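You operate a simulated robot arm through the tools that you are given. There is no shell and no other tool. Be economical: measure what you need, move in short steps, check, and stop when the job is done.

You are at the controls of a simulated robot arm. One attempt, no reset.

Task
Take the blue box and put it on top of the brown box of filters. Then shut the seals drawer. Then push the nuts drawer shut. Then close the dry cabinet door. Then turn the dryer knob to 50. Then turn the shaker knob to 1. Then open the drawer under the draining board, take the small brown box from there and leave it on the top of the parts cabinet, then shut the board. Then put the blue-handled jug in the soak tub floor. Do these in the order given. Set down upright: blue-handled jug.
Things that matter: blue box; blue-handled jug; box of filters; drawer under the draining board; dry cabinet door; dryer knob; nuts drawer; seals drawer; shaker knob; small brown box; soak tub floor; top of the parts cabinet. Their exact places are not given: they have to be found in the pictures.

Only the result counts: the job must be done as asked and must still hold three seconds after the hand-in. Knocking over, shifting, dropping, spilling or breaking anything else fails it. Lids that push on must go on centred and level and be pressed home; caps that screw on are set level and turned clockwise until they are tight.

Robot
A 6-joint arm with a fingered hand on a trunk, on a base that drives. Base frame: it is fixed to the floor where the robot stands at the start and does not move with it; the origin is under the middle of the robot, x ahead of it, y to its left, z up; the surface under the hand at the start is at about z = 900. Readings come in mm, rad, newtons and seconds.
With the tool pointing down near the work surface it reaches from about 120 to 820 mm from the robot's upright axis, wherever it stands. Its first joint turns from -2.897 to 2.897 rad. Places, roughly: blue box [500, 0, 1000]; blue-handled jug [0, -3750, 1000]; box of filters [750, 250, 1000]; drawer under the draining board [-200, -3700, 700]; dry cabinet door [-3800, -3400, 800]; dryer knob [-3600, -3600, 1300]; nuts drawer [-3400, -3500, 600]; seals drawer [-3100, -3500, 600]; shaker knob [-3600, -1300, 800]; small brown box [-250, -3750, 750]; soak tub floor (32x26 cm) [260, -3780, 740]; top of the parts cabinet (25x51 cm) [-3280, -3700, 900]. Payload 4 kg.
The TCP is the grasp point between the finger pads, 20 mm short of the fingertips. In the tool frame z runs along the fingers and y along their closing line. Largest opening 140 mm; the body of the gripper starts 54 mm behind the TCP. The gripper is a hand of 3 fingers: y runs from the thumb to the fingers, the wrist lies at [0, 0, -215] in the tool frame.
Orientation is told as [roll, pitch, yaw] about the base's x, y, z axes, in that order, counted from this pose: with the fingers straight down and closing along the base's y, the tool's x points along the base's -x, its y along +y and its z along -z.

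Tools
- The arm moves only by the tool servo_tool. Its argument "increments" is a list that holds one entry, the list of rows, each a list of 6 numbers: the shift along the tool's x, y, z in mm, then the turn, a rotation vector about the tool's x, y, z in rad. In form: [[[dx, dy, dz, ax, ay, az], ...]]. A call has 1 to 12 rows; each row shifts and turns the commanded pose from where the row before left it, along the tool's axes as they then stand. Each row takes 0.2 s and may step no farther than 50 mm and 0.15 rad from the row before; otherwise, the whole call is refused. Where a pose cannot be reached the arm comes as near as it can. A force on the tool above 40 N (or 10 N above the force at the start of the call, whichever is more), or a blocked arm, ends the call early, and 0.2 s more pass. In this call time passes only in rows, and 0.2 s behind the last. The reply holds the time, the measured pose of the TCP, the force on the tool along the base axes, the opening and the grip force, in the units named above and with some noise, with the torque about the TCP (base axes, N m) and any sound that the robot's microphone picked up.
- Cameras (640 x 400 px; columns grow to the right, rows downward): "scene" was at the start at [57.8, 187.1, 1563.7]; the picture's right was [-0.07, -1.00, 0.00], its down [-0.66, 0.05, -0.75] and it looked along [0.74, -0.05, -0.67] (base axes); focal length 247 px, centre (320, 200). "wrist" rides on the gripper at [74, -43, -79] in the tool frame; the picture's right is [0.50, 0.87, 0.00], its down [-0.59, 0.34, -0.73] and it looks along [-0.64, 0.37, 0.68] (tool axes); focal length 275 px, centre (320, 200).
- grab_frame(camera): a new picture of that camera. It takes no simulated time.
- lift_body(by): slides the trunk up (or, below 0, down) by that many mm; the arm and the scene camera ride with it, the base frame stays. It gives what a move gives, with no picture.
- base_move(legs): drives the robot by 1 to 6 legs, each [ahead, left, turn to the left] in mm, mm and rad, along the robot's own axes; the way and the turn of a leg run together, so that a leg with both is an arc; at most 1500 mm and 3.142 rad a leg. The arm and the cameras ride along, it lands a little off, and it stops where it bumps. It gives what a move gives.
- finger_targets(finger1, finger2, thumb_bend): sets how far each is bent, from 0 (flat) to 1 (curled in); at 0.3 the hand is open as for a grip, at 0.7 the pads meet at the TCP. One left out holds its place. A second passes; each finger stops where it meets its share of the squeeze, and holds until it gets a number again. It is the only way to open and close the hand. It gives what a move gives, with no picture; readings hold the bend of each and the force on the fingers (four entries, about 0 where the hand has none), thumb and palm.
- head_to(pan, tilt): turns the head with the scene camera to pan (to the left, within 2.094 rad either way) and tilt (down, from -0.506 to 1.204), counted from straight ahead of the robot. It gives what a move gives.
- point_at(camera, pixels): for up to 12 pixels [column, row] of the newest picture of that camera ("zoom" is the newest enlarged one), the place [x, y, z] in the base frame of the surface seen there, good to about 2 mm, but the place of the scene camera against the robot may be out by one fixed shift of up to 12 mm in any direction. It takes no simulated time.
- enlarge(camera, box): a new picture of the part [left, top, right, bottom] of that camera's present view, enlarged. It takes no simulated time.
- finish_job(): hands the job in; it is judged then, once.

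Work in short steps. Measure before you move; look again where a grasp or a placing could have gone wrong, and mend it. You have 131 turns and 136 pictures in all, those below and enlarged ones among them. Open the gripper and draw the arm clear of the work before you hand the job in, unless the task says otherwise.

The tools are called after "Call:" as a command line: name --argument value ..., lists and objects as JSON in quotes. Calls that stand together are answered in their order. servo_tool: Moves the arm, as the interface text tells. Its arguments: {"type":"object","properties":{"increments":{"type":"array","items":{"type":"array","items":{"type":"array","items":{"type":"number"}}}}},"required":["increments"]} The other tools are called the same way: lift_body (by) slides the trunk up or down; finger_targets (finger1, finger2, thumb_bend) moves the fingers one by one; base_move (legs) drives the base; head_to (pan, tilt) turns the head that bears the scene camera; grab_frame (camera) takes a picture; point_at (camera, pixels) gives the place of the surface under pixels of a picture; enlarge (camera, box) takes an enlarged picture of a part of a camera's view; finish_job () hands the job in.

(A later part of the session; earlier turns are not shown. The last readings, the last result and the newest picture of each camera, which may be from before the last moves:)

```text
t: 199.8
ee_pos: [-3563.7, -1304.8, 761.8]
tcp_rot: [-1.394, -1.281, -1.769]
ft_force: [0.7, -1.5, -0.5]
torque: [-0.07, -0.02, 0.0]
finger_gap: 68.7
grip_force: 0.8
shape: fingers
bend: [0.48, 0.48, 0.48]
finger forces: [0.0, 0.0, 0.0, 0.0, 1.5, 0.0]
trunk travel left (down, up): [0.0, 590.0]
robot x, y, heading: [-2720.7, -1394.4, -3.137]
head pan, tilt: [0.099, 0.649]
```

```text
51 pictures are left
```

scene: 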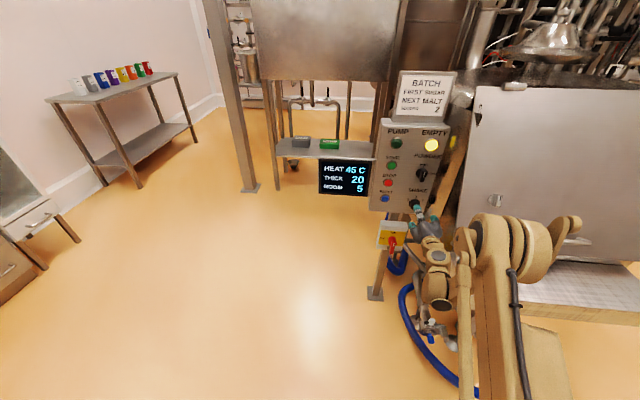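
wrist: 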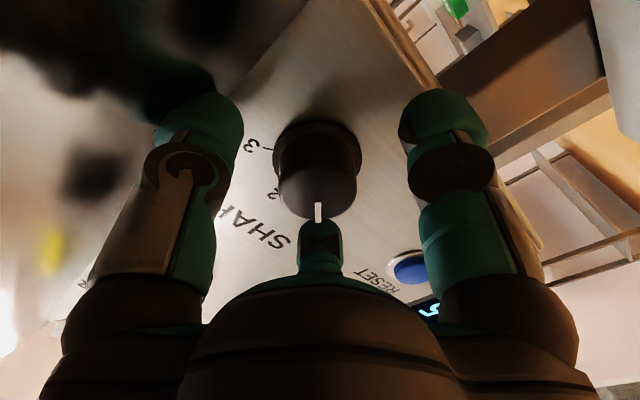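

Centred. I grip and turn the last bit.

Call:
finger_targets --finger1 0.68 --finger2 0.68 --thumb_bend 0.68

Call:
servo_tool --increments '[[[0, 0, 0, 0, 0, -0.06], [0, 0, 0, 0, 0, -0.06]]]'

Call:
finger_targets --finger1 0.48 --finger2 0.48 --thumb_bend 0.48

Call:
base_move --legs '[[-100, 0, 0]]'

Call:
enlarge --camera "wrist" --box '[240, 10, 360, 115]'

```text
t: 200.8
ee_pos: [-3564.6, -1304.7, 763.6]
tcp_rot: [-1.395, -1.283, -1.772]
ft_force: [-2.9, 0.6, 1.9]
torque: [0.0, 0.04, 0.08]
finger_gap: 25.0
grip_force: 12.8
shape: fingers
bend: [0.63, 0.59, 0.63]
finger forces: [6.4, 9.5, 0.1, 0.0, 9.9, 0.1]
trunk travel left (down, up): [0.0, 590.0]
robot x, y, heading: [-2720.3, -1395.6, -3.139]
head pan, tilt: [0.099, 0.649]
```

```text
t: 201.4
ee_pos: [-3564.0, -1304.0, 762.3]
tcp_rot: [-1.426, -1.163, -1.74]
ft_force: [-2.8, 2.3, 5.7]
torque: [0.0, 0.12, 0.05]
finger_gap: 24.9
grip_force: 13.6
shape: fingers
bend: [0.63, 0.59, 0.63]
finger forces: [6.0, 9.3, 0.1, 0.1, 11.5, 0.0]
trunk travel left (down, up): [0.0, 590.0]
robot x, y, heading: [-2722.4, -1393.8, -3.132]
head pan, tilt: [0.099, 0.649]
```

```text
t: 202.4
ee_pos: [-3563.6, -1304.8, 763.4]
tcp_rot: [-1.425, -1.163, -1.743]
ft_force: [0.4, -0.4, 0.0]
torque: [-0.01, -0.01, -0.04]
finger_gap: 69.5
grip_force: 0.0
shape: fingers
bend: [0.48, 0.48, 0.48]
finger forces: [0.0, 0.0, 0.0, 0.0, 0.3, 0.0]
trunk travel left (down, up): [0.0, 590.0]
robot x, y, heading: [-2719.4, -1395.7, -3.135]
head pan, tilt: [0.099, 0.649]
```

```text
t: 203.6
ee_pos: [-3464.3, -1304.3, 763.2]
tcp_rot: [-1.425, -1.163, -1.744]
ft_force: [-0.1, -0.1, -0.5]
torque: [-0.05, 0.01, -0.04]
finger_gap: 70.0
grip_force: 0.2
shape: fingers
bend: [0.48, 0.48, 0.48]
finger forces: [0.0, 0.1, 0.1, 0.0, 0.0, 0.1]
trunk travel left (down, up): [0.0, 590.0]
robot x, y, heading: [-2618.6, -1396.7, -3.134]
head pan, tilt: [0.099, 0.649]
```

```text
3.81 times, centred on (300, 62) of wrist
```

zoom: 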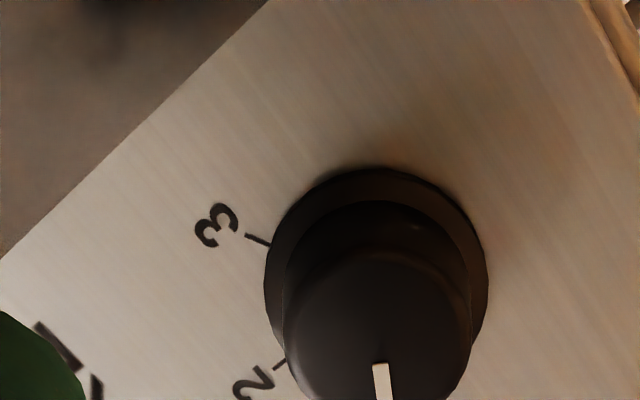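

I need the lower part of that view to judge the pointer.

Call:
enlarge --camera "wrist" --box '[270, 40, 400, 155]'

Call:
enlarge --camera "scene" --box '[380, 110, 470, 240]'

```text
3.48 times, centred on (335, 98) of wrist
```

zoom: 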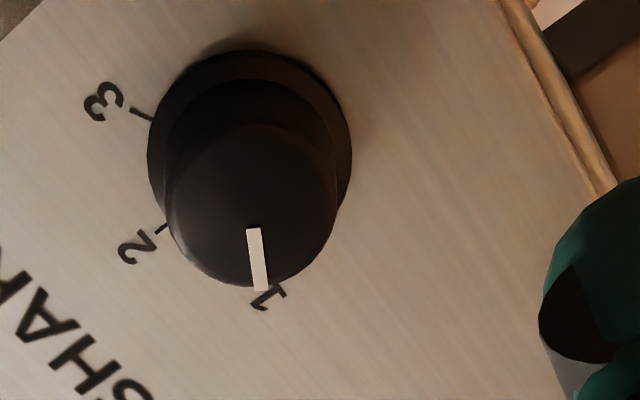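

```text
3.08 times, centred on (425, 175) of scene
```

zoom: 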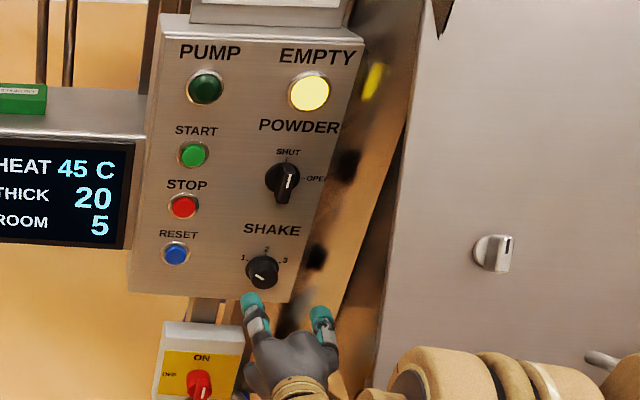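

Call:
enlarge --camera "wrist" --box '[290, 70, 370, 140]'

Call:
point_at --camera "wrist" --pixels '[[321, 107], [324, 122]]'

```text
5.71 times, centred on (330, 105) of wrist
```

zoom: 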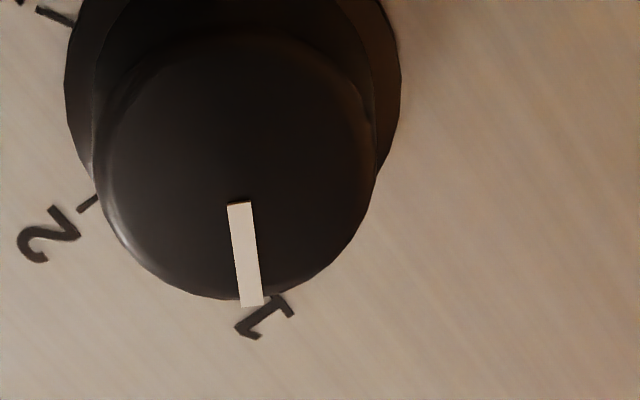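

```text
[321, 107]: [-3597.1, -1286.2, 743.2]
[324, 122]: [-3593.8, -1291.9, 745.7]
```

Call:
point_at --camera "zoom" --pixels '[[239, 206], [238, 204], [252, 302], [251, 298], [235, 75], [245, 255], [234, 206], [257, 300]]'

```text
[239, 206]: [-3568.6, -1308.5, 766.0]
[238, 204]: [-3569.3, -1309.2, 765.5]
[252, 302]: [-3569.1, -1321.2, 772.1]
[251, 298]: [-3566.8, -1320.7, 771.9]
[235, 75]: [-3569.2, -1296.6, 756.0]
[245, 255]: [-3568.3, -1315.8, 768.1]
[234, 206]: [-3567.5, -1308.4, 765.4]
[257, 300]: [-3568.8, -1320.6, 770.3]
```

The pointer is at about -62°, on mark 1. I raise the trunk, fold the arm to tool-down, and then go to the draining board.

Call:
lift_body --by 330

Call:
servo_tool --increments '[[[0, 0, -20, 0, 0, 0.137], [0, 0, -20, 0, 0, 0.137], [0, 0, -20, 0, 0, 0.137], [0, 0, -10, 0, 0.143, 0], [0, 0, -10, 0, 0.143, 0], [0, 0, -10, 0, 0.143, 0], [0, 0, -10, 0, 0.143, 0], [0, 0, 0, 0, 0.143, 0], [0, 0, 0, 0, 0.143, 0], [0, 0, 0, 0, 0.143, 0], [0, 0, 0, 0, 0.143, 0], [0, 0, 0, 0, 0.143, 0]]]'

Call:
servo_tool --increments '[[[0, 0, 0, 0, 0.12, 0], [0, 0, 0, 0, 0.1, 0], [40, 0, 0, 0, 0, 0], [40, 0, 0, 0, 0, 0], [40, 0, 0, 0, 0, 0], [40, 0, 0, 0, 0, 0], [40, 0, 0, 0, 0, 0], [40, 0, 0, 0, 0, 0], [40, 0, 0, 0, 0, 0]]]'

```text
t: 205.3
ee_pos: [-3469.9, -1304.1, 934.5]
tcp_rot: [-1.406, -1.169, -1.757]
ft_force: [-37.1, 8.9, -26.1]
torque: [-1.55, 4.45, 3.68]
finger_gap: 70.0
grip_force: 0.2
shape: fingers
bend: [0.48, 0.48, 0.48]
finger forces: [0.1, 0.1, 0.0, 0.0, 0.0, 0.0]
trunk travel left (down, up): [-177.0, 413.0]
robot x, y, heading: [-2622.2, -1392.8, -3.135]
head pan, tilt: [0.099, 0.649]
stopped: the force on the tool passed its limit at 109 N (the readings are from after the stop); the commanded pose is now the measured one
```

```text
t: 205.7
ee_pos: [-3455.4, -1306.3, 941.6]
tcp_rot: [-1.401, -1.235, -1.766]
ft_force: [0.9, 0.3, -0.2]
torque: [0.01, -0.02, -0.05]
finger_gap: 69.9
grip_force: 0.1
shape: fingers
bend: [0.48, 0.48, 0.48]
finger forces: [0.0, 0.1, 0.0, 0.0, 0.0, 0.0]
trunk travel left (down, up): [-177.0, 413.0]
robot x, y, heading: [-2622.3, -1395.2, -3.136]
head pan, tilt: [0.099, 0.649]
stopped in row 1: the force on the tool passed its limit at 106 N (the readings are from after the stop); the commanded pose is now the measured one
```

```text
t: 207.4
ee_pos: [-3385.4, -1259.6, 843.0]
tcp_rot: [-0.965, -1.167, -2.205]
ft_force: [8.0, -21.4, -1.8]
torque: [0.15, 0.06, -0.19]
finger_gap: 55.7
grip_force: 11.1
shape: fingers
bend: [0.48, 0.48, 0.55]
finger forces: [0.0, 0.0, 0.1, 0.1, 22.1, 0.0]
out of reach, approached as far as the arm can: row 1, 5, 6, 7, 8
trunk travel left (down, up): [-177.0, 413.0]
robot x, y, heading: [-2622.1, -1393.8, -3.124]
head pan, tilt: [0.099, 0.649]
stopped in row 8: the force on the tool passed its limit at 47 N (the readings are from after the stop); the commanded pose is now the measured one
```

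Something above the hand blocked the lift. I stop and look.

Call:
grab_frame --camera "scene"

Call:
grab_frame --camera "wrist"

```text
46 pictures are left
```

scene: 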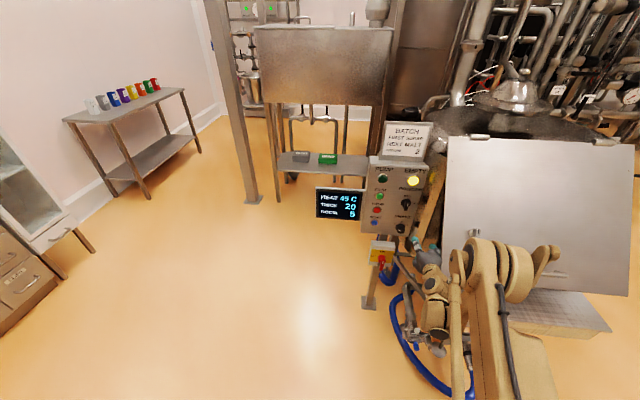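

```text
45 pictures are left
```

wrist: 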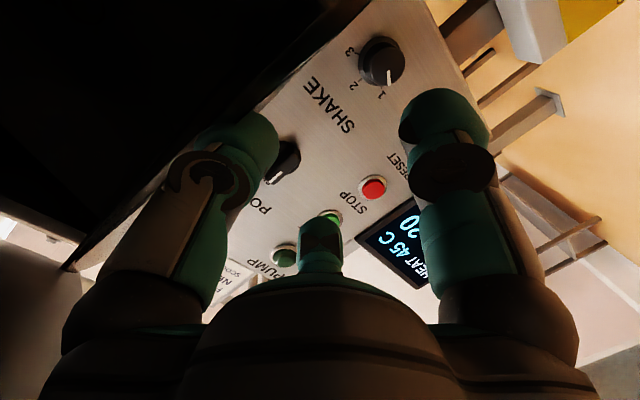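

The hand is beside and under the sloping hopper door, with the thumb touching its side. I move the base away to the left (-y), then straight back.

Call:
base_move --legs '[[0, 60, 0]]'

Call:
base_move --legs '[[-60, 60, 0], [-180, 60, 0]]'

Call:
grab_frame --camera "scene"

```text
t: 208.4
ee_pos: [-3384.7, -1315.4, 844.5]
tcp_rot: [-0.966, -1.166, -2.21]
ft_force: [0.1, 0.7, 0.3]
torque: [-0.04, -0.02, -0.03]
finger_gap: 69.8
grip_force: 0.0
shape: fingers
bend: [0.48, 0.48, 0.48]
finger forces: [0.0, 0.1, 0.0, 0.0, 0.1, 0.0]
trunk travel left (down, up): [-177.0, 413.0]
robot x, y, heading: [-2619.4, -1453.4, -3.13]
head pan, tilt: [0.099, 0.649]
```

```text
t: 210.5
ee_pos: [-3186.9, -1425.7, 843.3]
tcp_rot: [-0.964, -1.17, -2.205]
ft_force: [0.3, -0.4, -0.5]
torque: [0.03, -0.02, -0.03]
finger_gap: 70.0
grip_force: 0.1
shape: fingers
bend: [0.48, 0.48, 0.48]
finger forces: [0.1, 0.0, 0.0, 0.0, 0.0, 0.0]
trunk travel left (down, up): [-177.0, 413.0]
robot x, y, heading: [-2425.1, -1560.1, -3.126]
head pan, tilt: [0.099, 0.649]
stopped in leg 2: the robot was blocked; the commanded pose is now the measured one
```

```text
44 pictures are left
```

scene: 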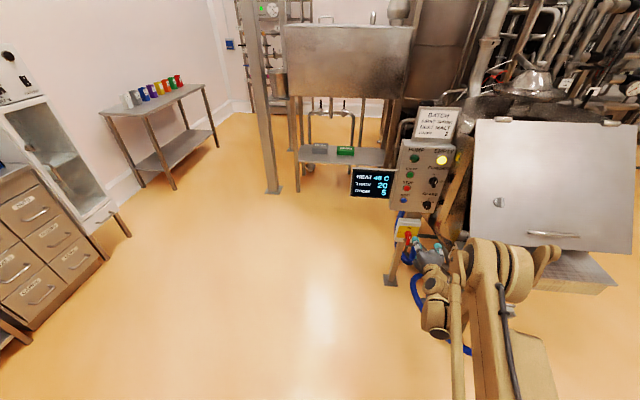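

The base bumped lightly behind (the jar table) and stopped. I check that the hopper door and the shaker knob are as they were.

Call:
point_at --camera "scene" --pixels '[[485, 130], [630, 135], [472, 230], [625, 245], [552, 234], [500, 202], [540, 180]]'

Call:
enlarge --camera "scene" --box '[380, 90, 640, 310]'

```text
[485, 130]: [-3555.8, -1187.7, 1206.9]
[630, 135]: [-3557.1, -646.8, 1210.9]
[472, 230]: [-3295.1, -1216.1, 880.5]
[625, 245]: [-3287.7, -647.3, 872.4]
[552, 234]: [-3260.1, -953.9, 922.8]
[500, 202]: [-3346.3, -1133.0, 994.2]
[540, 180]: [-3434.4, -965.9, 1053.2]
```

```text
1.82 times, centred on (510, 200) of scene
```

zoom: 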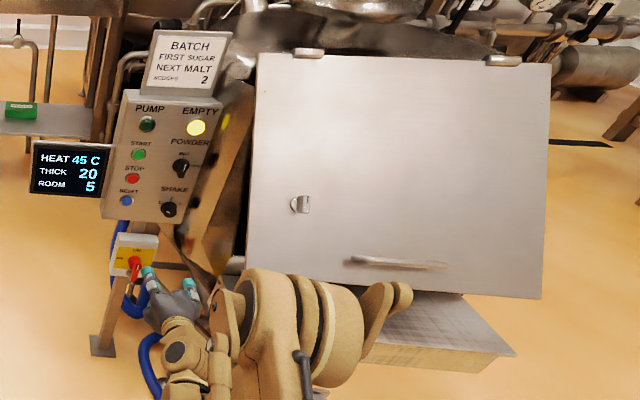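

The hopper door was lifted about 13° by my trunk move: its latch was at (-3404, z 955) before and is now at (-3346, z 994). I push it back to its former place. I close the fist, raise the hand to about z 1050 and line up with the door's upper middle.

Call:
finger_targets --finger1 0.68 --finger2 0.68 --thumb_bend 0.68

Call:
lift_body --by 210

Call:
base_move --legs '[[20, 0, 0], [0, -470, 0]]'

Call:
grab_frame --camera "scene"

```text
t: 211.5
ee_pos: [-3187.7, -1425.9, 843.2]
tcp_rot: [-0.964, -1.168, -2.203]
ft_force: [0.3, -0.6, 0.5]
torque: [0.05, 0.02, 0.05]
finger_gap: 7.5
grip_force: 0.1
shape: fingers
bend: [0.68, 0.68, 0.68]
finger forces: [0.0, 0.1, 0.1, 0.0, 0.1, 0.0]
trunk travel left (down, up): [-177.0, 413.0]
robot x, y, heading: [-2422.7, -1560.8, -3.122]
head pan, tilt: [0.099, 0.649]
```

```text
t: 213.8
ee_pos: [-3186.8, -1424.7, 1053.6]
tcp_rot: [-0.965, -1.166, -2.205]
ft_force: [1.3, 0.4, 0.0]
torque: [0.01, -0.01, 0.0]
finger_gap: 7.7
grip_force: 0.0
shape: fingers
bend: [0.68, 0.68, 0.68]
finger forces: [0.0, 0.0, 0.0, 0.0, 0.0, 0.1]
trunk travel left (down, up): [-387.0, 203.0]
robot x, y, heading: [-2422.9, -1561.3, -3.128]
head pan, tilt: [0.099, 0.649]
```

```text
t: 216.9
ee_pos: [-3211.7, -951.5, 1052.9]
tcp_rot: [-0.962, -1.167, -2.208]
ft_force: [0.6, -0.3, -0.1]
torque: [-0.03, 0.01, 0.01]
finger_gap: 7.6
grip_force: 0.1
shape: fingers
bend: [0.68, 0.68, 0.68]
finger forces: [0.0, 0.0, 0.0, 0.0, 0.0, 0.0]
trunk travel left (down, up): [-387.0, 203.0]
robot x, y, heading: [-2449.5, -1087.5, -3.129]
head pan, tilt: [0.099, 0.649]
```

```text
42 pictures are left
```

scene: 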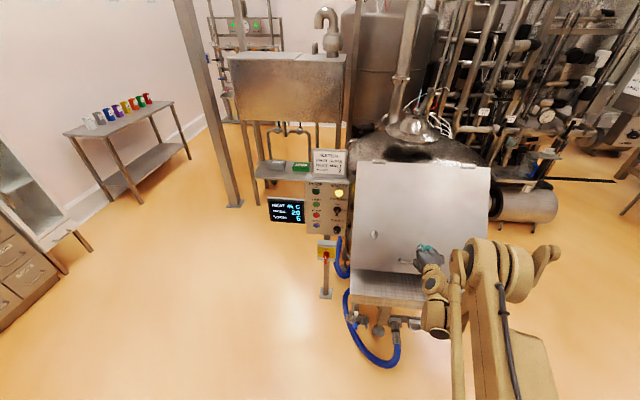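

I measure the door's latch and edges again from here before pushing.

Call:
point_at --camera "scene" --pixels '[[375, 234], [358, 270], [362, 170], [400, 200], [395, 268], [404, 262]]'

Call:
base_move --legs '[[170, 0, 0]]'

Call:
grab_frame --camera "scene"

```text
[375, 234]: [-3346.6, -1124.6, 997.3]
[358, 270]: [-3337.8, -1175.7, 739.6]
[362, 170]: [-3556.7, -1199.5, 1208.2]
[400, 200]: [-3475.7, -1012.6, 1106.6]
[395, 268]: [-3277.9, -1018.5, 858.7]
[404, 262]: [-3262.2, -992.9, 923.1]
```

```text
t: 218.4
ee_pos: [-3383.2, -954.4, 1051.9]
tcp_rot: [-0.962, -1.167, -2.212]
ft_force: [0.7, -0.5, -0.1]
torque: [0.03, 0.0, 0.02]
finger_gap: 7.5
grip_force: 0.0
shape: fingers
bend: [0.68, 0.68, 0.68]
finger forces: [0.0, 0.1, 0.0, 0.1, 0.0, 0.1]
trunk travel left (down, up): [-387.0, 203.0]
robot x, y, heading: [-2620.4, -1091.1, -3.129]
head pan, tilt: [0.099, 0.649]
```

```text
41 pictures are left
```

scene: 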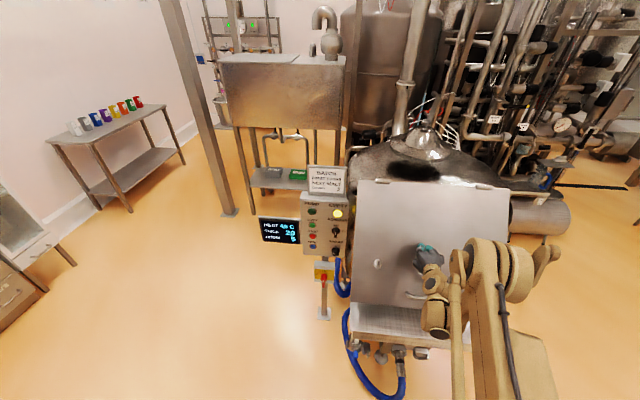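

Just short of contact. I push ahead 50 mm and check the latch position.

Call:
base_move --legs '[[50, 0, 0]]'

Call:
enlarge --camera "scene" --box '[330, 160, 530, 360]'

```text
t: 219.3
ee_pos: [-3433.6, -954.8, 1051.1]
tcp_rot: [-0.959, -1.167, -2.214]
ft_force: [-1.2, 0.2, -1.0]
torque: [-0.01, 0.05, 0.01]
finger_gap: 7.5
grip_force: 0.0
shape: fingers
bend: [0.68, 0.68, 0.68]
finger forces: [0.0, 0.1, 0.0, 0.0, 0.0, 0.0]
trunk travel left (down, up): [-387.0, 203.0]
robot x, y, heading: [-2670.1, -1093.9, -3.129]
head pan, tilt: [0.099, 0.649]
```

```text
2.00 times, centred on (430, 260) of scene
```

zoom: 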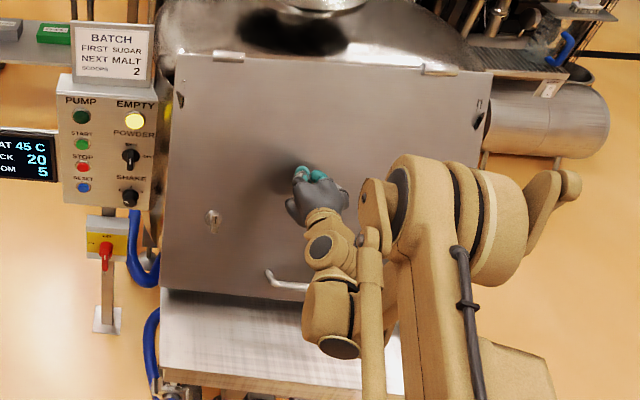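

Call:
point_at --camera "zoom" --pixels '[[213, 222], [215, 218], [170, 285], [178, 62], [240, 200], [200, 150], [285, 284]]'

```text
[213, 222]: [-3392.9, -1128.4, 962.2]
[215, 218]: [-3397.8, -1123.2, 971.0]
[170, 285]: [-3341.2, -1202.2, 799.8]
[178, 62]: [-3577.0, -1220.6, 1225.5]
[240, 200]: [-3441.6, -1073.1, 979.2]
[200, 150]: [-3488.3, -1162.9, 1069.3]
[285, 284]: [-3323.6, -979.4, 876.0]
```

The latch is back to (-3393, 962), against (-3402, 955) at first. I push a little more until it meets resistance.

Call:
base_move --legs '[[8, 0, 0]]'

Call:
enlarge --camera "scene" --box '[330, 160, 530, 360]'

Call:
point_at --camera "zoom" --pixels '[[213, 222], [215, 218], [285, 284], [240, 200]]'

```text
t: 220.1
ee_pos: [-3440.1, -955.0, 1052.2]
tcp_rot: [-0.963, -1.165, -2.209]
ft_force: [-0.3, 0.5, -0.2]
torque: [0.03, 0.04, -0.02]
finger_gap: 8.0
grip_force: 0.0
shape: fingers
bend: [0.68, 0.68, 0.68]
finger forces: [0.0, 0.0, 0.0, 0.1, 0.0, 0.0]
trunk travel left (down, up): [-387.0, 203.0]
robot x, y, heading: [-2675.0, -1089.9, -3.135]
head pan, tilt: [0.099, 0.649]
```

```text
2.00 times, centred on (430, 260) of scene
```

zoom: 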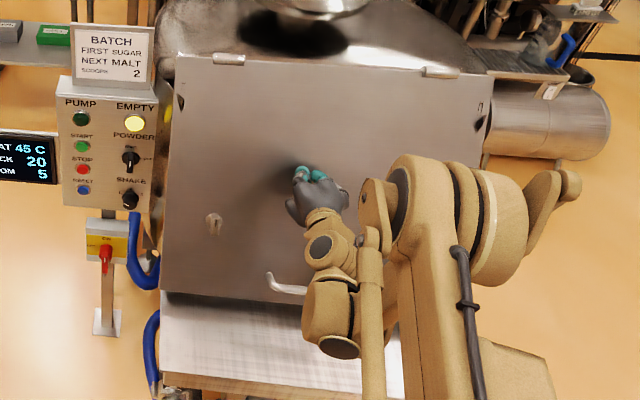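

```text
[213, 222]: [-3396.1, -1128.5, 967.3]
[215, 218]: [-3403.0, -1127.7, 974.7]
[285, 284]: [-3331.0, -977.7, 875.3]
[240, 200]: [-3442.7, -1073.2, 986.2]
```

About 2° remain. I push 12 mm more.

Call:
base_move --legs '[[12, 0, 0]]'

Call:
enlarge --camera "scene" --box '[330, 160, 530, 360]'

Call:
point_at --camera "zoom" --pixels '[[213, 222], [215, 218], [285, 284], [240, 200]]'

```text
t: 220.8
ee_pos: [-3451.1, -956.2, 1053.4]
tcp_rot: [-0.968, -1.168, -2.207]
ft_force: [7.0, 0.6, 1.1]
torque: [0.02, -0.05, 0.04]
finger_gap: 5.1
grip_force: 3.9
shape: fingers
bend: [0.72, 0.68, 0.68]
finger forces: [7.7, 0.0, 0.0, 0.0, 0.0, 0.0]
trunk travel left (down, up): [-387.0, 203.0]
robot x, y, heading: [-2688.5, -1093.4, -3.123]
head pan, tilt: [0.099, 0.649]
```

```text
2.00 times, centred on (430, 260) of scene
```

zoom: 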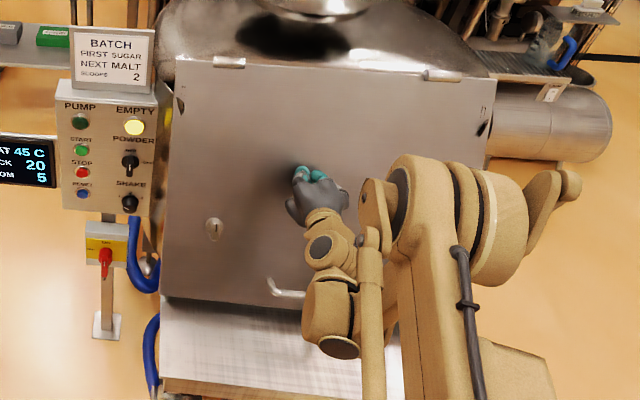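

```text
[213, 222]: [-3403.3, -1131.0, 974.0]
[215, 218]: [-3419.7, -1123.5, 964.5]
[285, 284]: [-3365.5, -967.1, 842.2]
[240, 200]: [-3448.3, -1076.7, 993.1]
```

Resistance is met, so the door is back in place. I back away 150 mm and fold the arm to tool-down.

Call:
base_move --legs '[[-150, 0, 0]]'

Call:
servo_tool --increments '[[[0, 0, 0, 0, 0, 0.11], [0, 0, 0, 0, 0, 0.11], [0, 0, 0, 0, 0, 0.11], [0, 0, -15, 0, 0.1346, 0], [0, 0, -15, 0, 0.1346, 0], [0, 0, -15, 0, 0.1346, 0], [0, 0, -15, 0, 0.1346, 0], [0, 0, -15, 0, 0.1346, 0], [0, 0, -15, 0, 0.1346, 0], [0, 0, -15, 0, 0.1346, 0], [0, 0, -15, 0, 0.1346, 0], [0, 0, -15, 0, 0.1346, 0]]]'

Call:
grab_frame --camera "scene"

```text
t: 222.2
ee_pos: [-3300.6, -952.7, 1054.4]
tcp_rot: [-0.966, -1.167, -2.203]
ft_force: [-0.4, -1.1, 0.5]
torque: [0.01, -0.01, -0.01]
finger_gap: 8.0
grip_force: 0.1
shape: fingers
bend: [0.68, 0.68, 0.68]
finger forces: [0.0, 0.0, 0.0, 0.0, 0.0, 0.0]
trunk travel left (down, up): [-387.0, 203.0]
robot x, y, heading: [-2540.2, -1091.8, -3.131]
head pan, tilt: [0.099, 0.649]
```

```text
t: 224.8
ee_pos: [-3210.1, -961.0, 1139.7]
tcp_rot: [-0.008, -0.132, 3.076]
ft_force: [-0.4, -0.7, 0.6]
torque: [0.0, 0.03, -0.01]
finger_gap: 7.5
grip_force: 0.0
shape: fingers
bend: [0.68, 0.68, 0.68]
finger forces: [0.1, 0.0, 0.2, 0.0, 0.1, 0.1]
trunk travel left (down, up): [-387.0, 203.0]
robot x, y, heading: [-2538.6, -1090.8, -3.134]
head pan, tilt: [0.099, 0.649]
```

```text
37 pictures are left
```

scene: 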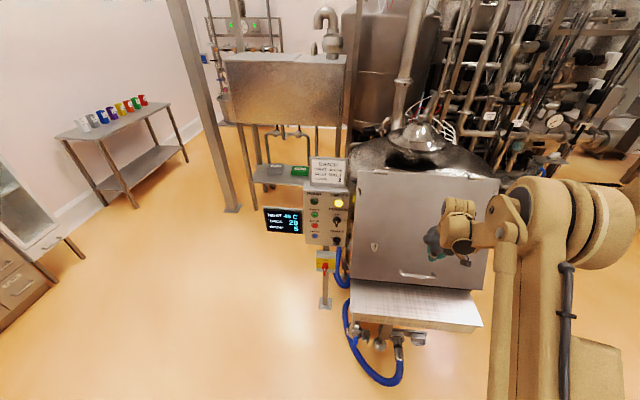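

I finish folding, then drive: ahead, left (south) down to y about -2790, turn to face -y, and slide left (east) to x about -200.

Call:
servo_tool --increments '[[[0, 0, 0, 0, 0.13, 0], [42, 21, 0, 0, 0, -0.07], [42, 21, 0, 0, 0, 0], [42, 21, 0, 0, 0, 0], [42, 21, 0, 0, 0, 0], [42, 21, 0, 0, 0, 0], [42, 21, 0, 0, 0, 0]]]'

Call:
base_move --legs '[[140, 0, 0], [0, 1400, 0], [0, 290, 0], [0, 0, 1.571]]'

Call:
base_move --legs '[[0, 1400, 0], [0, 1080, 0]]'

Call:
head_to --pan 0.0 --tilt 0.6

Call:
grab_frame --camera "scene"

```text
t: 226.4
ee_pos: [-2958.1, -1089.9, 1141.4]
tcp_rot: [-0.01, -0.004, -3.138]
ft_force: [-0.2, 0.0, -1.1]
torque: [0.0, 0.02, 0.0]
finger_gap: 7.8
grip_force: 0.2
shape: fingers
bend: [0.68, 0.68, 0.68]
finger forces: [0.0, 0.1, 0.0, 0.0, 0.0, 0.0]
trunk travel left (down, up): [-387.0, 203.0]
robot x, y, heading: [-2537.5, -1093.5, -3.129]
head pan, tilt: [0.099, 0.649]
```

```text
t: 239.7
ee_pos: [-2672.2, -3201.5, 1139.6]
tcp_rot: [-0.009, -0.002, -1.577]
ft_force: [1.0, 0.5, 0.3]
torque: [-0.01, -0.03, -0.01]
finger_gap: 7.4
grip_force: 0.0
shape: fingers
bend: [0.68, 0.68, 0.68]
finger forces: [0.0, 0.0, 0.1, 0.1, 0.0, 0.1]
trunk travel left (down, up): [-387.0, 203.0]
robot x, y, heading: [-2666.3, -2783.4, -1.57]
head pan, tilt: [0.099, 0.649]
```

```text
t: 251.8
ee_pos: [-182.2, -3170.0, 1141.0]
tcp_rot: [-0.009, -0.001, -1.562]
ft_force: [0.5, 0.7, 0.2]
torque: [-0.01, 0.03, -0.01]
finger_gap: 7.8
grip_force: 0.0
shape: fingers
bend: [0.68, 0.68, 0.68]
finger forces: [0.1, 0.0, 0.1, 0.0, 0.0, 0.0]
trunk travel left (down, up): [-387.0, 203.0]
robot x, y, heading: [-182.9, -2746.0, -1.551]
head pan, tilt: [0.099, 0.649]
```

```text
t: 252.5
ee_pos: [-183.0, -3168.8, 1140.6]
tcp_rot: [-0.009, -0.006, -1.56]
ft_force: [-0.3, 0.4, 0.0]
torque: [0.01, -0.02, 0.01]
finger_gap: 7.6
grip_force: 0.0
shape: fingers
bend: [0.68, 0.68, 0.68]
finger forces: [0.0, 0.1, 0.1, 0.0, 0.0, 0.1]
trunk travel left (down, up): [-387.0, 203.0]
robot x, y, heading: [-184.1, -2750.9, -1.554]
head pan, tilt: [0.0, 0.6]
```

```text
36 pictures are left
```

scene: 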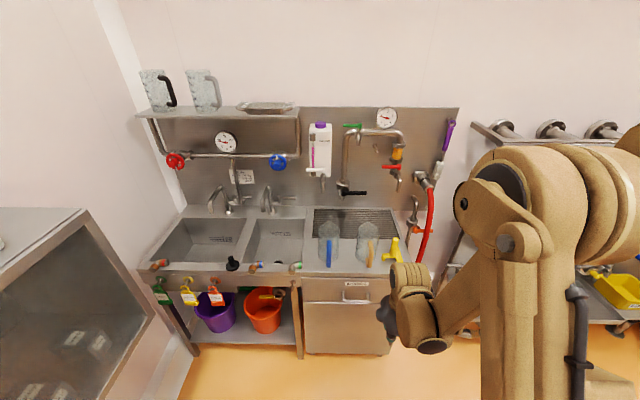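

The draining board is at (355,225), the drawer under it has its handle at (356,298), and the blue-handled jug is at (329,245). I enlarge and measure.

Call:
enlarge --camera "scene" --box '[160, 180, 420, 360]'

Call:
point_at --camera "scene" --pixels '[[356, 297], [345, 285], [304, 290], [390, 290], [350, 345], [329, 255], [369, 250], [275, 240], [205, 238], [330, 230], [350, 272], [329, 269]]'

```text
2.22 times, centred on (290, 270) of scene
```

zoom: 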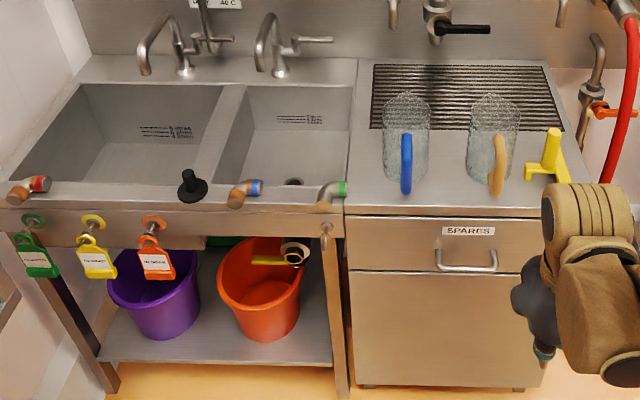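

```text
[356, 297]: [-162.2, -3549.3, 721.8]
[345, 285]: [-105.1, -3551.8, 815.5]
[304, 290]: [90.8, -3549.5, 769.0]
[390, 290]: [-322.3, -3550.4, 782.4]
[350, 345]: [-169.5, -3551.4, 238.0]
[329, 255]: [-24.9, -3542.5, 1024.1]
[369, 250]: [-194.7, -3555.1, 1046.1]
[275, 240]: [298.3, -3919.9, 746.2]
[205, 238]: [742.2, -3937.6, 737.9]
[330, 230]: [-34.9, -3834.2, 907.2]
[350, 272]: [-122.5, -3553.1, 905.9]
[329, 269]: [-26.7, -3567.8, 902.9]
```

I measure the handle bar of the SPARES drawer, the jug and the tub closely.

Call:
point_at --camera "zoom" --pixels '[[465, 268], [450, 268], [480, 268], [440, 255], [494, 255], [350, 270], [406, 190], [406, 140], [388, 175], [428, 175], [290, 150], [290, 184]]'

Call:
enlarge --camera "scene" --box '[310, 200, 400, 310]'

```text
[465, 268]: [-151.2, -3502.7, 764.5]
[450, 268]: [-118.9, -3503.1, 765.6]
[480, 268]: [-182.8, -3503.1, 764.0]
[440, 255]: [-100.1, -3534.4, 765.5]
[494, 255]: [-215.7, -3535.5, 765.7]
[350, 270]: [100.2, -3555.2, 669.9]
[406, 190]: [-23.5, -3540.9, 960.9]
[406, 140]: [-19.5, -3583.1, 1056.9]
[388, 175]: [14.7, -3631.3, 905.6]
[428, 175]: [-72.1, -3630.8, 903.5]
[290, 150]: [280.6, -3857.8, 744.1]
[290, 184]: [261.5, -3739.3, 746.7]
```

```text
3.64 times, centred on (355, 255) of scene
```

zoom: 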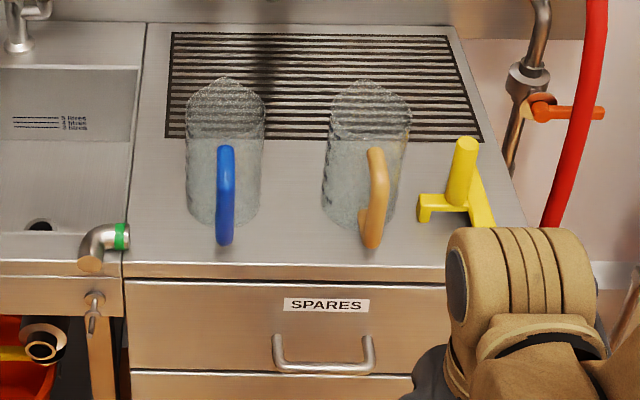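

The handle bar is centred at about (-157,-3510,764), 42 mm clear of the front. I line up the base, extend, level the tool, roll it -90° (thumb above) and lower the trunk.

Call:
base_move --legs '[[-85, 27, -0.017]]'

Call:
servo_tool --increments '[[[-30, 0, -35, 0, 0, 0], [-30, 0, -35, 0, 0, 0], [-40, 0, -35, 0, 0, 0], [-40, 0, -35, 0, 0, 0], [-40, 0, -30, 0, 0, 0], [-40, 0, -20, 0, 0, 0], [-40, 0, -10, 0, 0, 0], [-40, 0, 0, 0, 0, 0]]]'

Call:
servo_tool --increments '[[[0, 0, 0, 0, -0.143, 0], [0, 0, 0, 0, -0.143, 0], [0, 0, 0, 0, -0.143, 0], [0, 0, 0, 0, -0.143, 0], [0, 0, 0, 0, -0.143, 0], [0, 0, 0, 0, -0.143, 0], [0, 0, 0, 0, -0.143, 0], [0, 0, 0, 0, -0.143, 0], [0, 0, 0, 0, -0.143, 0], [0, 0, 0, 0, -0.143, 0], [0, 0, 0, 0, -0.131, 0]]]'

Call:
servo_tool --increments '[[[0, 0, 0, 0, 0, -0.143], [0, 0, 0, 0, 0, -0.143], [0, 0, 0, 0, 0, -0.143], [0, 0, 0, 0, 0, -0.143], [0, 0, 0, 0, 0, -0.143], [0, 0, 0, 0, 0, -0.143], [0, 0, 0, 0, 0, -0.143], [0, 0, 0, 0, 0, -0.143], [0, 0, 0, 0, 0, -0.143], [0, 0, 0, 0, 0, -0.143], [0, 0, 0, 0, 0, -0.141]]]'

```text
t: 253.6
ee_pos: [-163.8, -3082.8, 1141.3]
tcp_rot: [-0.01, -0.005, -1.578]
ft_force: [-0.3, 0.3, -0.6]
torque: [-0.02, 0.04, 0.01]
finger_gap: 7.6
grip_force: 0.1
shape: fingers
bend: [0.68, 0.68, 0.68]
finger forces: [0.1, 0.0, 0.0, 0.0, 0.0, 0.0]
trunk travel left (down, up): [-387.0, 203.0]
robot x, y, heading: [-158.6, -2658.5, -1.573]
head pan, tilt: [0.0, 0.6]
```

```text
refused: row 3 steps farther than a row can; nothing moved
```

```text
t: 256.0
ee_pos: [-163.5, -3175.1, 1401.7]
tcp_rot: [-0.159, -1.516, -1.411]
ft_force: [-0.2, 0.0, 0.3]
torque: [0.02, 0.01, -0.02]
finger_gap: 7.5
grip_force: 0.0
shape: fingers
bend: [0.68, 0.68, 0.68]
finger forces: [0.0, 0.1, 0.0, 0.0, 0.1, 0.0]
out of reach, approached as far as the arm can: row 1, 2, 3, 4, 5, 6, 7, 8, 9, 10, 11
trunk travel left (down, up): [-387.0, 203.0]
robot x, y, heading: [-153.4, -2660.9, -1.569]
head pan, tilt: [0.0, 0.6]
```

```text
t: 258.4
ee_pos: [-162.1, -3175.9, 1409.8]
tcp_rot: [-1.565, 0.01, -0.012]
ft_force: [0.5, 0.1, 0.0]
torque: [0.02, -0.02, -0.01]
finger_gap: 7.5
grip_force: 0.1
shape: fingers
bend: [0.68, 0.68, 0.68]
finger forces: [0.0, 0.0, 0.0, 0.1, 0.1, 0.0]
out of reach, approached as far as the arm can: row 1
trunk travel left (down, up): [-387.0, 203.0]
robot x, y, heading: [-158.5, -2662.9, -1.573]
head pan, tilt: [0.0, 0.6]
```

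The tool ended level anyway. Now I extend ahead, lower the trunk and open the hand moderately.

Call:
servo_tool --increments '[[[0, 0, 45, 0, 0, 0], [0, 0, 45, 0, 0, 0], [0, 0, 45, 0, 0, 0], [0, 0, 45, 0, 0, 0], [0, 0, 40, 0, 0, 0]]]'

Call:
lift_body --by -387

Call:
finger_targets --finger1 0.4 --finger2 0.4 --thumb_bend 0.4

Call:
servo_tool --increments '[[[0, 36, 6, 0, 0, 0], [0, 36, 6, 0, 0, 0], [0, 36, 6, 0, 0, 0], [0, 36, 6, 0, 0, 0], [0, 36, 6, 0, 0, 0], [0, 36, 6, 0, 0, 0], [0, 36, 6, 0, 0, 0]]]'

Call:
grab_frame --camera "wrist"

```text
t: 259.6
ee_pos: [-166.1, -3399.8, 1408.8]
tcp_rot: [-1.562, 0.007, -0.012]
ft_force: [-0.3, 0.4, 0.1]
torque: [-0.05, 0.01, -0.01]
finger_gap: 7.5
grip_force: 0.1
shape: fingers
bend: [0.68, 0.68, 0.68]
finger forces: [0.1, 0.0, 0.0, 0.2, 0.0, 0.0]
trunk travel left (down, up): [-387.0, 203.0]
robot x, y, heading: [-154.4, -2661.4, -1.575]
head pan, tilt: [0.0, 0.6]
```

```text
t: 263.3
ee_pos: [-164.9, -3396.7, 1021.8]
tcp_rot: [-1.563, 0.007, -0.011]
ft_force: [-0.2, 0.0, 0.2]
torque: [0.01, 0.01, 0.03]
finger_gap: 7.7
grip_force: 0.1
shape: fingers
bend: [0.68, 0.68, 0.68]
finger forces: [0.1, 0.1, 0.0, 0.1, 0.1, 0.0]
trunk travel left (down, up): [0.0, 590.0]
robot x, y, heading: [-153.6, -2659.8, -1.569]
head pan, tilt: [0.0, 0.6]
```

```text
t: 264.3
ee_pos: [-164.9, -3396.5, 1022.0]
tcp_rot: [-1.563, 0.007, -0.012]
ft_force: [-0.4, -0.6, -0.1]
torque: [0.0, 0.0, 0.0]
finger_gap: 94.9
grip_force: 0.1
shape: fingers
bend: [0.4, 0.4, 0.4]
finger forces: [0.0, 0.1, 0.0, 0.0, 0.0, 0.0]
trunk travel left (down, up): [0.0, 590.0]
robot x, y, heading: [-156.5, -2663.6, -1.572]
head pan, tilt: [0.0, 0.6]
```

```text
t: 265.9
ee_pos: [-166.7, -3436.8, 769.6]
tcp_rot: [-1.563, 0.01, -0.015]
ft_force: [0.1, 0.0, 0.4]
torque: [0.01, -0.02, 0.03]
finger_gap: 94.7
grip_force: 0.2
shape: fingers
bend: [0.4, 0.4, 0.4]
finger forces: [0.0, 0.0, 0.0, 0.0, 0.0, 0.0]
trunk travel left (down, up): [0.0, 590.0]
robot x, y, heading: [-156.3, -2660.8, -1.57]
head pan, tilt: [0.0, 0.6]
```

```text
33 pictures are left
```

wrist: 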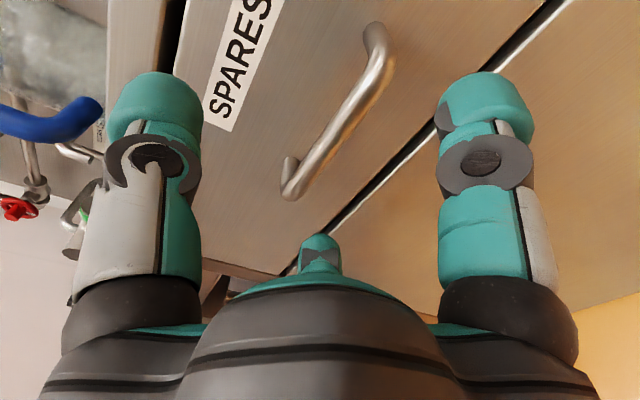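

I measure the bar in the wrist view for accuracy.

Call:
point_at --camera "wrist" --pixels '[[340, 125], [375, 70], [305, 170], [347, 110], [300, 60], [380, 40]]'

```text
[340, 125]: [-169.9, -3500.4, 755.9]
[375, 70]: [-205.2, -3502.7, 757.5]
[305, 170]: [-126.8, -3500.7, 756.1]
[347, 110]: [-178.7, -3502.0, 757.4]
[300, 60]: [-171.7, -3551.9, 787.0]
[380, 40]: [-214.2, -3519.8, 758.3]
```

The bar is at z about 756. I adjust down 13 mm, advance 68 mm and grip it.

Call:
servo_tool --increments '[[[-6, 13, 0, 0, 0, 0], [0, 0, 25, 0, 0, 0], [0, 0, 23, 0, 0, 0], [0, 0, 20, 0, 0, 0]]]'

Call:
finger_targets --finger1 0.72 --finger2 0.72 --thumb_bend 0.72

Call:
grab_frame --camera "wrist"

```text
t: 266.9
ee_pos: [-162.1, -3505.9, 755.7]
tcp_rot: [-1.566, 0.007, -0.013]
ft_force: [0.8, 0.3, 0.4]
torque: [-0.02, 0.0, 0.01]
finger_gap: 94.7
grip_force: 0.1
shape: fingers
bend: [0.4, 0.4, 0.4]
finger forces: [0.0, 0.1, 0.0, 0.0, 0.0, 0.0]
trunk travel left (down, up): [0.0, 590.0]
robot x, y, heading: [-157.1, -2660.0, -1.568]
head pan, tilt: [0.0, 0.6]
```

```text
t: 267.9
ee_pos: [-161.1, -3505.8, 754.5]
tcp_rot: [-1.561, 0.006, -0.015]
ft_force: [-0.7, 1.5, -23.2]
torque: [0.09, -0.01, -0.02]
finger_gap: 26.1
grip_force: 15.4
shape: fingers
bend: [0.57, 0.58, 0.69]
finger forces: [13.6, 13.4, 0.1, 0.1, 4.8, 0.0]
trunk travel left (down, up): [0.0, 590.0]
robot x, y, heading: [-154.8, -2660.8, -1.565]
head pan, tilt: [0.0, 0.6]
```

```text
32 pictures are left
```

wrist: 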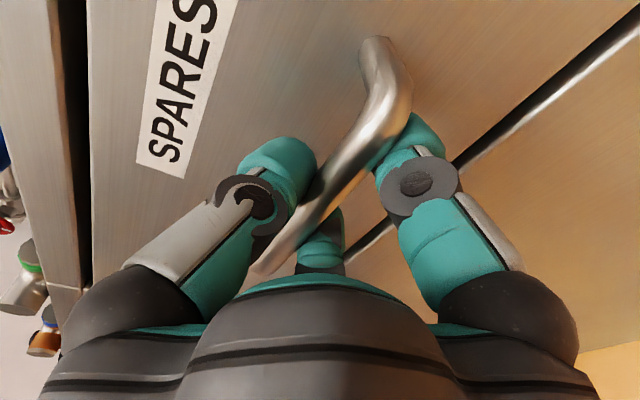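

The bar is gripped between the thumb above and the fingers below. I pull by driving the base back.

Call:
base_move --legs '[[-120, 0, 0]]'

Call:
base_move --legs '[[-200, 0, 0]]'

Call:
grab_frame --camera "scene"

```text
t: 269.2
ee_pos: [-162.4, -3386.2, 753.9]
tcp_rot: [-1.56, 0.007, -0.013]
ft_force: [0.9, -0.3, -28.7]
torque: [0.06, -0.11, -0.01]
finger_gap: 25.4
grip_force: 19.4
shape: fingers
bend: [0.58, 0.58, 0.69]
finger forces: [17.8, 15.4, 0.1, 0.1, 5.5, 0.0]
trunk travel left (down, up): [0.0, 590.0]
robot x, y, heading: [-155.7, -2543.0, -1.566]
head pan, tilt: [0.0, 0.6]
```

```text
t: 270.8
ee_pos: [-162.6, -3183.7, 753.4]
tcp_rot: [-1.559, 0.009, -0.012]
ft_force: [4.7, -0.5, -29.2]
torque: [0.11, -0.19, -0.01]
finger_gap: 24.8
grip_force: 19.8
shape: fingers
bend: [0.58, 0.58, 0.69]
finger forces: [20.0, 14.4, 0.0, 0.0, 5.7, 0.0]
trunk travel left (down, up): [0.0, 590.0]
robot x, y, heading: [-155.1, -2339.9, -1.57]
head pan, tilt: [0.0, 0.6]
```

```text
31 pictures are left
```

scene: 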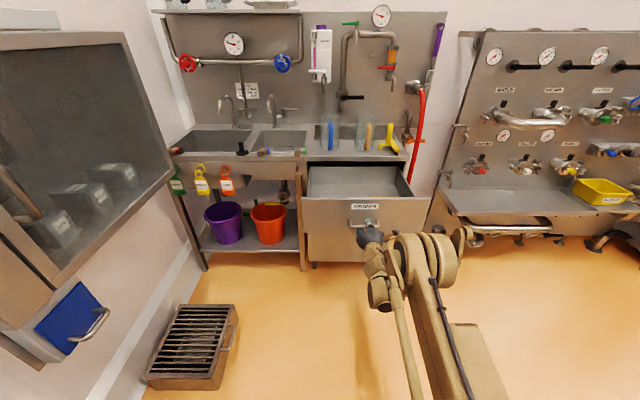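

The drawer is open by about 320 mm. I let go of the handle, back off and raise the trunk to look in.

Call:
finger_targets --finger1 0.38 --finger2 0.38 --thumb_bend 0.38

Call:
base_move --legs '[[-90, 0, 0]]'

Call:
lift_body --by 400

Call:
enlarge --camera "scene" --box '[270, 180, 450, 330]'

```text
t: 271.8
ee_pos: [-162.3, -3181.7, 755.6]
tcp_rot: [-1.565, 0.007, -0.012]
ft_force: [-0.8, 0.5, -0.9]
torque: [-0.03, 0.02, -0.01]
finger_gap: 100.7
grip_force: 0.1
shape: fingers
bend: [0.38, 0.38, 0.38]
finger forces: [0.1, 0.0, 0.0, 0.0, 0.0, 0.1]
trunk travel left (down, up): [0.0, 590.0]
robot x, y, heading: [-157.0, -2338.8, -1.575]
head pan, tilt: [0.0, 0.6]
```

```text
t: 272.9
ee_pos: [-162.0, -3091.3, 756.3]
tcp_rot: [-1.563, 0.008, -0.013]
ft_force: [-0.5, -0.3, 0.3]
torque: [-0.02, 0.01, -0.02]
finger_gap: 100.8
grip_force: 0.1
shape: fingers
bend: [0.38, 0.38, 0.38]
finger forces: [0.0, 0.0, 0.0, 0.0, 0.1, 0.0]
trunk travel left (down, up): [0.0, 590.0]
robot x, y, heading: [-158.1, -2252.6, -1.569]
head pan, tilt: [0.0, 0.6]
```

```text
t: 276.7
ee_pos: [-162.7, -3092.1, 1156.3]
tcp_rot: [-1.566, 0.008, -0.013]
ft_force: [0.2, 0.2, -0.3]
torque: [-0.02, -0.02, 0.0]
finger_gap: 100.9
grip_force: 0.1
shape: fingers
bend: [0.38, 0.38, 0.38]
finger forces: [0.0, 0.0, 0.0, 0.0, 0.0, 0.1]
trunk travel left (down, up): [-400.0, 190.0]
robot x, y, heading: [-154.8, -2250.5, -1.568]
head pan, tilt: [0.0, 0.6]
```

```text
2.67 times, centred on (360, 255) of scene
```

zoom: 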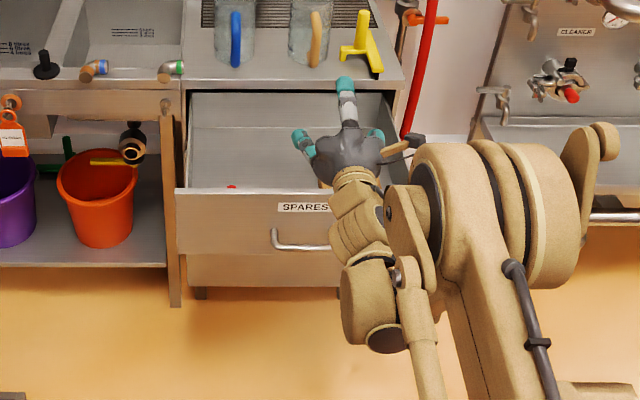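

Something brown lies just behind the front panel. I turn the tool down (thumb toward the counter) and look in with the wrist camera.

Call:
servo_tool --increments '[[[0, 0, -10, -0.143, 0, 0], [0, 0, -10, -0.143, 0, 0], [0, 0, -10, -0.143, 0, 0], [0, 0, -10, -0.143, 0, 0], [0, 0, -10, -0.143, 0, 0], [0, 0, -10, -0.143, 0, 0], [0, 0, -10, -0.143, 0, 0], [0, 0, -10, -0.143, 0, 0], [0, 0, 0, -0.143, 0, 0], [0, 0, 0, -0.143, 0, 0], [0, 0, 0, -0.14, 0, 0]]]'

Call:
base_move --legs '[[-100, 0, 0]]'

Call:
grab_frame --camera "wrist"

Call:
grab_frame --camera "scene"

```text
t: 279.1
ee_pos: [-77.9, -3021.7, 1193.1]
tcp_rot: [0.01, 0.01, -0.023]
ft_force: [0.1, -0.1, 0.0]
torque: [0.02, 0.02, 0.01]
finger_gap: 100.9
grip_force: 0.1
shape: fingers
bend: [0.38, 0.38, 0.38]
finger forces: [0.1, 0.1, 0.1, 0.0, 0.0, 0.0]
out of reach, approached as far as the arm can: row 2, 3, 4, 5, 6, 7, 8, 9, 10, 11
trunk travel left (down, up): [-400.0, 190.0]
robot x, y, heading: [-154.9, -2251.2, -1.572]
head pan, tilt: [0.0, 0.6]
```

```text
t: 280.2
ee_pos: [-79.4, -2917.3, 1194.9]
tcp_rot: [0.004, 0.01, -0.023]
ft_force: [-0.8, 0.0, 0.4]
torque: [-0.01, 0.0, 0.03]
finger_gap: 100.9
grip_force: 0.0
shape: fingers
bend: [0.38, 0.38, 0.38]
finger forces: [0.0, 0.0, 0.0, 0.1, 0.1, 0.0]
trunk travel left (down, up): [-400.0, 190.0]
robot x, y, heading: [-158.7, -2150.2, -1.569]
head pan, tilt: [0.0, 0.6]
```

```text
29 pictures are left
```

wrist: 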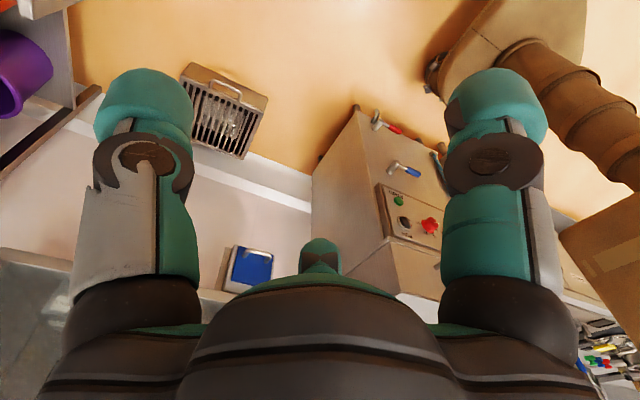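

```text
28 pictures are left
```

scene: 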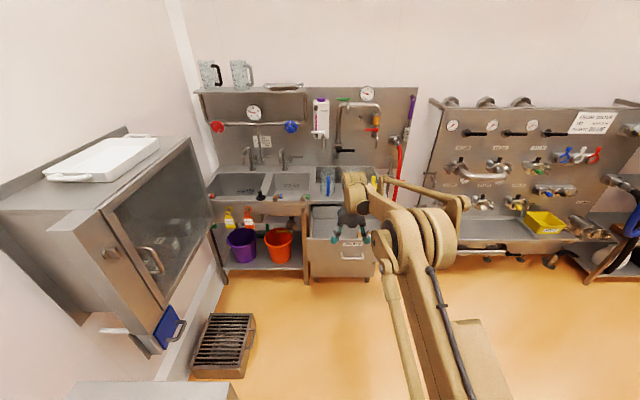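

I retract the arm and drive in to about y -2850, so the scene camera can see into the drawer.

Call:
servo_tool --increments '[[[25, 42, 0, 0, 0, 0], [25, 42, 0, 0, 0, 0], [25, 42, 0, 0, 0, 0], [25, 42, 0, 0, 0, 0], [25, 42, 0, 0, 0, 0], [25, 42, 0, 0, 0, 0], [25, 42, 0, 0, 0, 0]]]'

Call:
base_move --legs '[[690, -30, 0]]'

Call:
head_to --pan 0.0 --tilt 0.9

Call:
grab_frame --camera "scene"

```text
t: 281.8
ee_pos: [-117.8, -2606.7, 1197.6]
tcp_rot: [0.003, 0.015, -0.033]
ft_force: [1.0, -0.1, 1.2]
torque: [-0.07, -0.03, 0.0]
finger_gap: 101.0
grip_force: 0.0
shape: fingers
bend: [0.38, 0.38, 0.38]
finger forces: [0.1, 0.0, 0.1, 0.0, 0.0, 0.0]
out of reach, approached as far as the arm can: row 1, 2, 3, 4, 5, 6, 7
trunk travel left (down, up): [-400.0, 190.0]
robot x, y, heading: [-158.9, -2150.2, -1.566]
head pan, tilt: [0.0, 0.6]
```

```text
t: 285.6
ee_pos: [-143.2, -3300.8, 1196.0]
tcp_rot: [0.005, 0.017, -0.03]
ft_force: [-0.5, -0.8, 1.0]
torque: [0.02, 0.0, 0.0]
finger_gap: 101.1
grip_force: 0.1
shape: fingers
bend: [0.38, 0.38, 0.38]
finger forces: [0.1, 0.1, 0.0, 0.1, 0.1, 0.1]
trunk travel left (down, up): [-400.0, 190.0]
robot x, y, heading: [-186.3, -2842.7, -1.567]
head pan, tilt: [0.0, 0.6]
```

```text
t: 286.4
ee_pos: [-143.9, -3298.7, 1196.6]
tcp_rot: [0.006, 0.016, -0.03]
ft_force: [-0.3, -0.7, -0.2]
torque: [0.05, -0.01, 0.02]
finger_gap: 101.2
grip_force: 0.1
shape: fingers
bend: [0.38, 0.38, 0.38]
finger forces: [0.1, 0.1, 0.0, 0.0, 0.1, 0.0]
trunk travel left (down, up): [-400.0, 190.0]
robot x, y, heading: [-182.5, -2837.5, -1.561]
head pan, tilt: [0.0, 0.901]
```

```text
27 pictures are left
```

scene: 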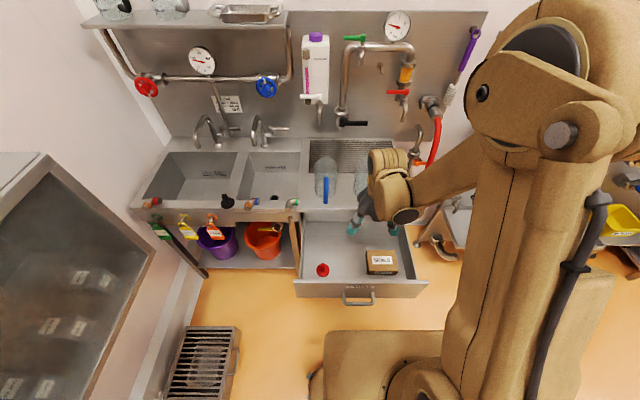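

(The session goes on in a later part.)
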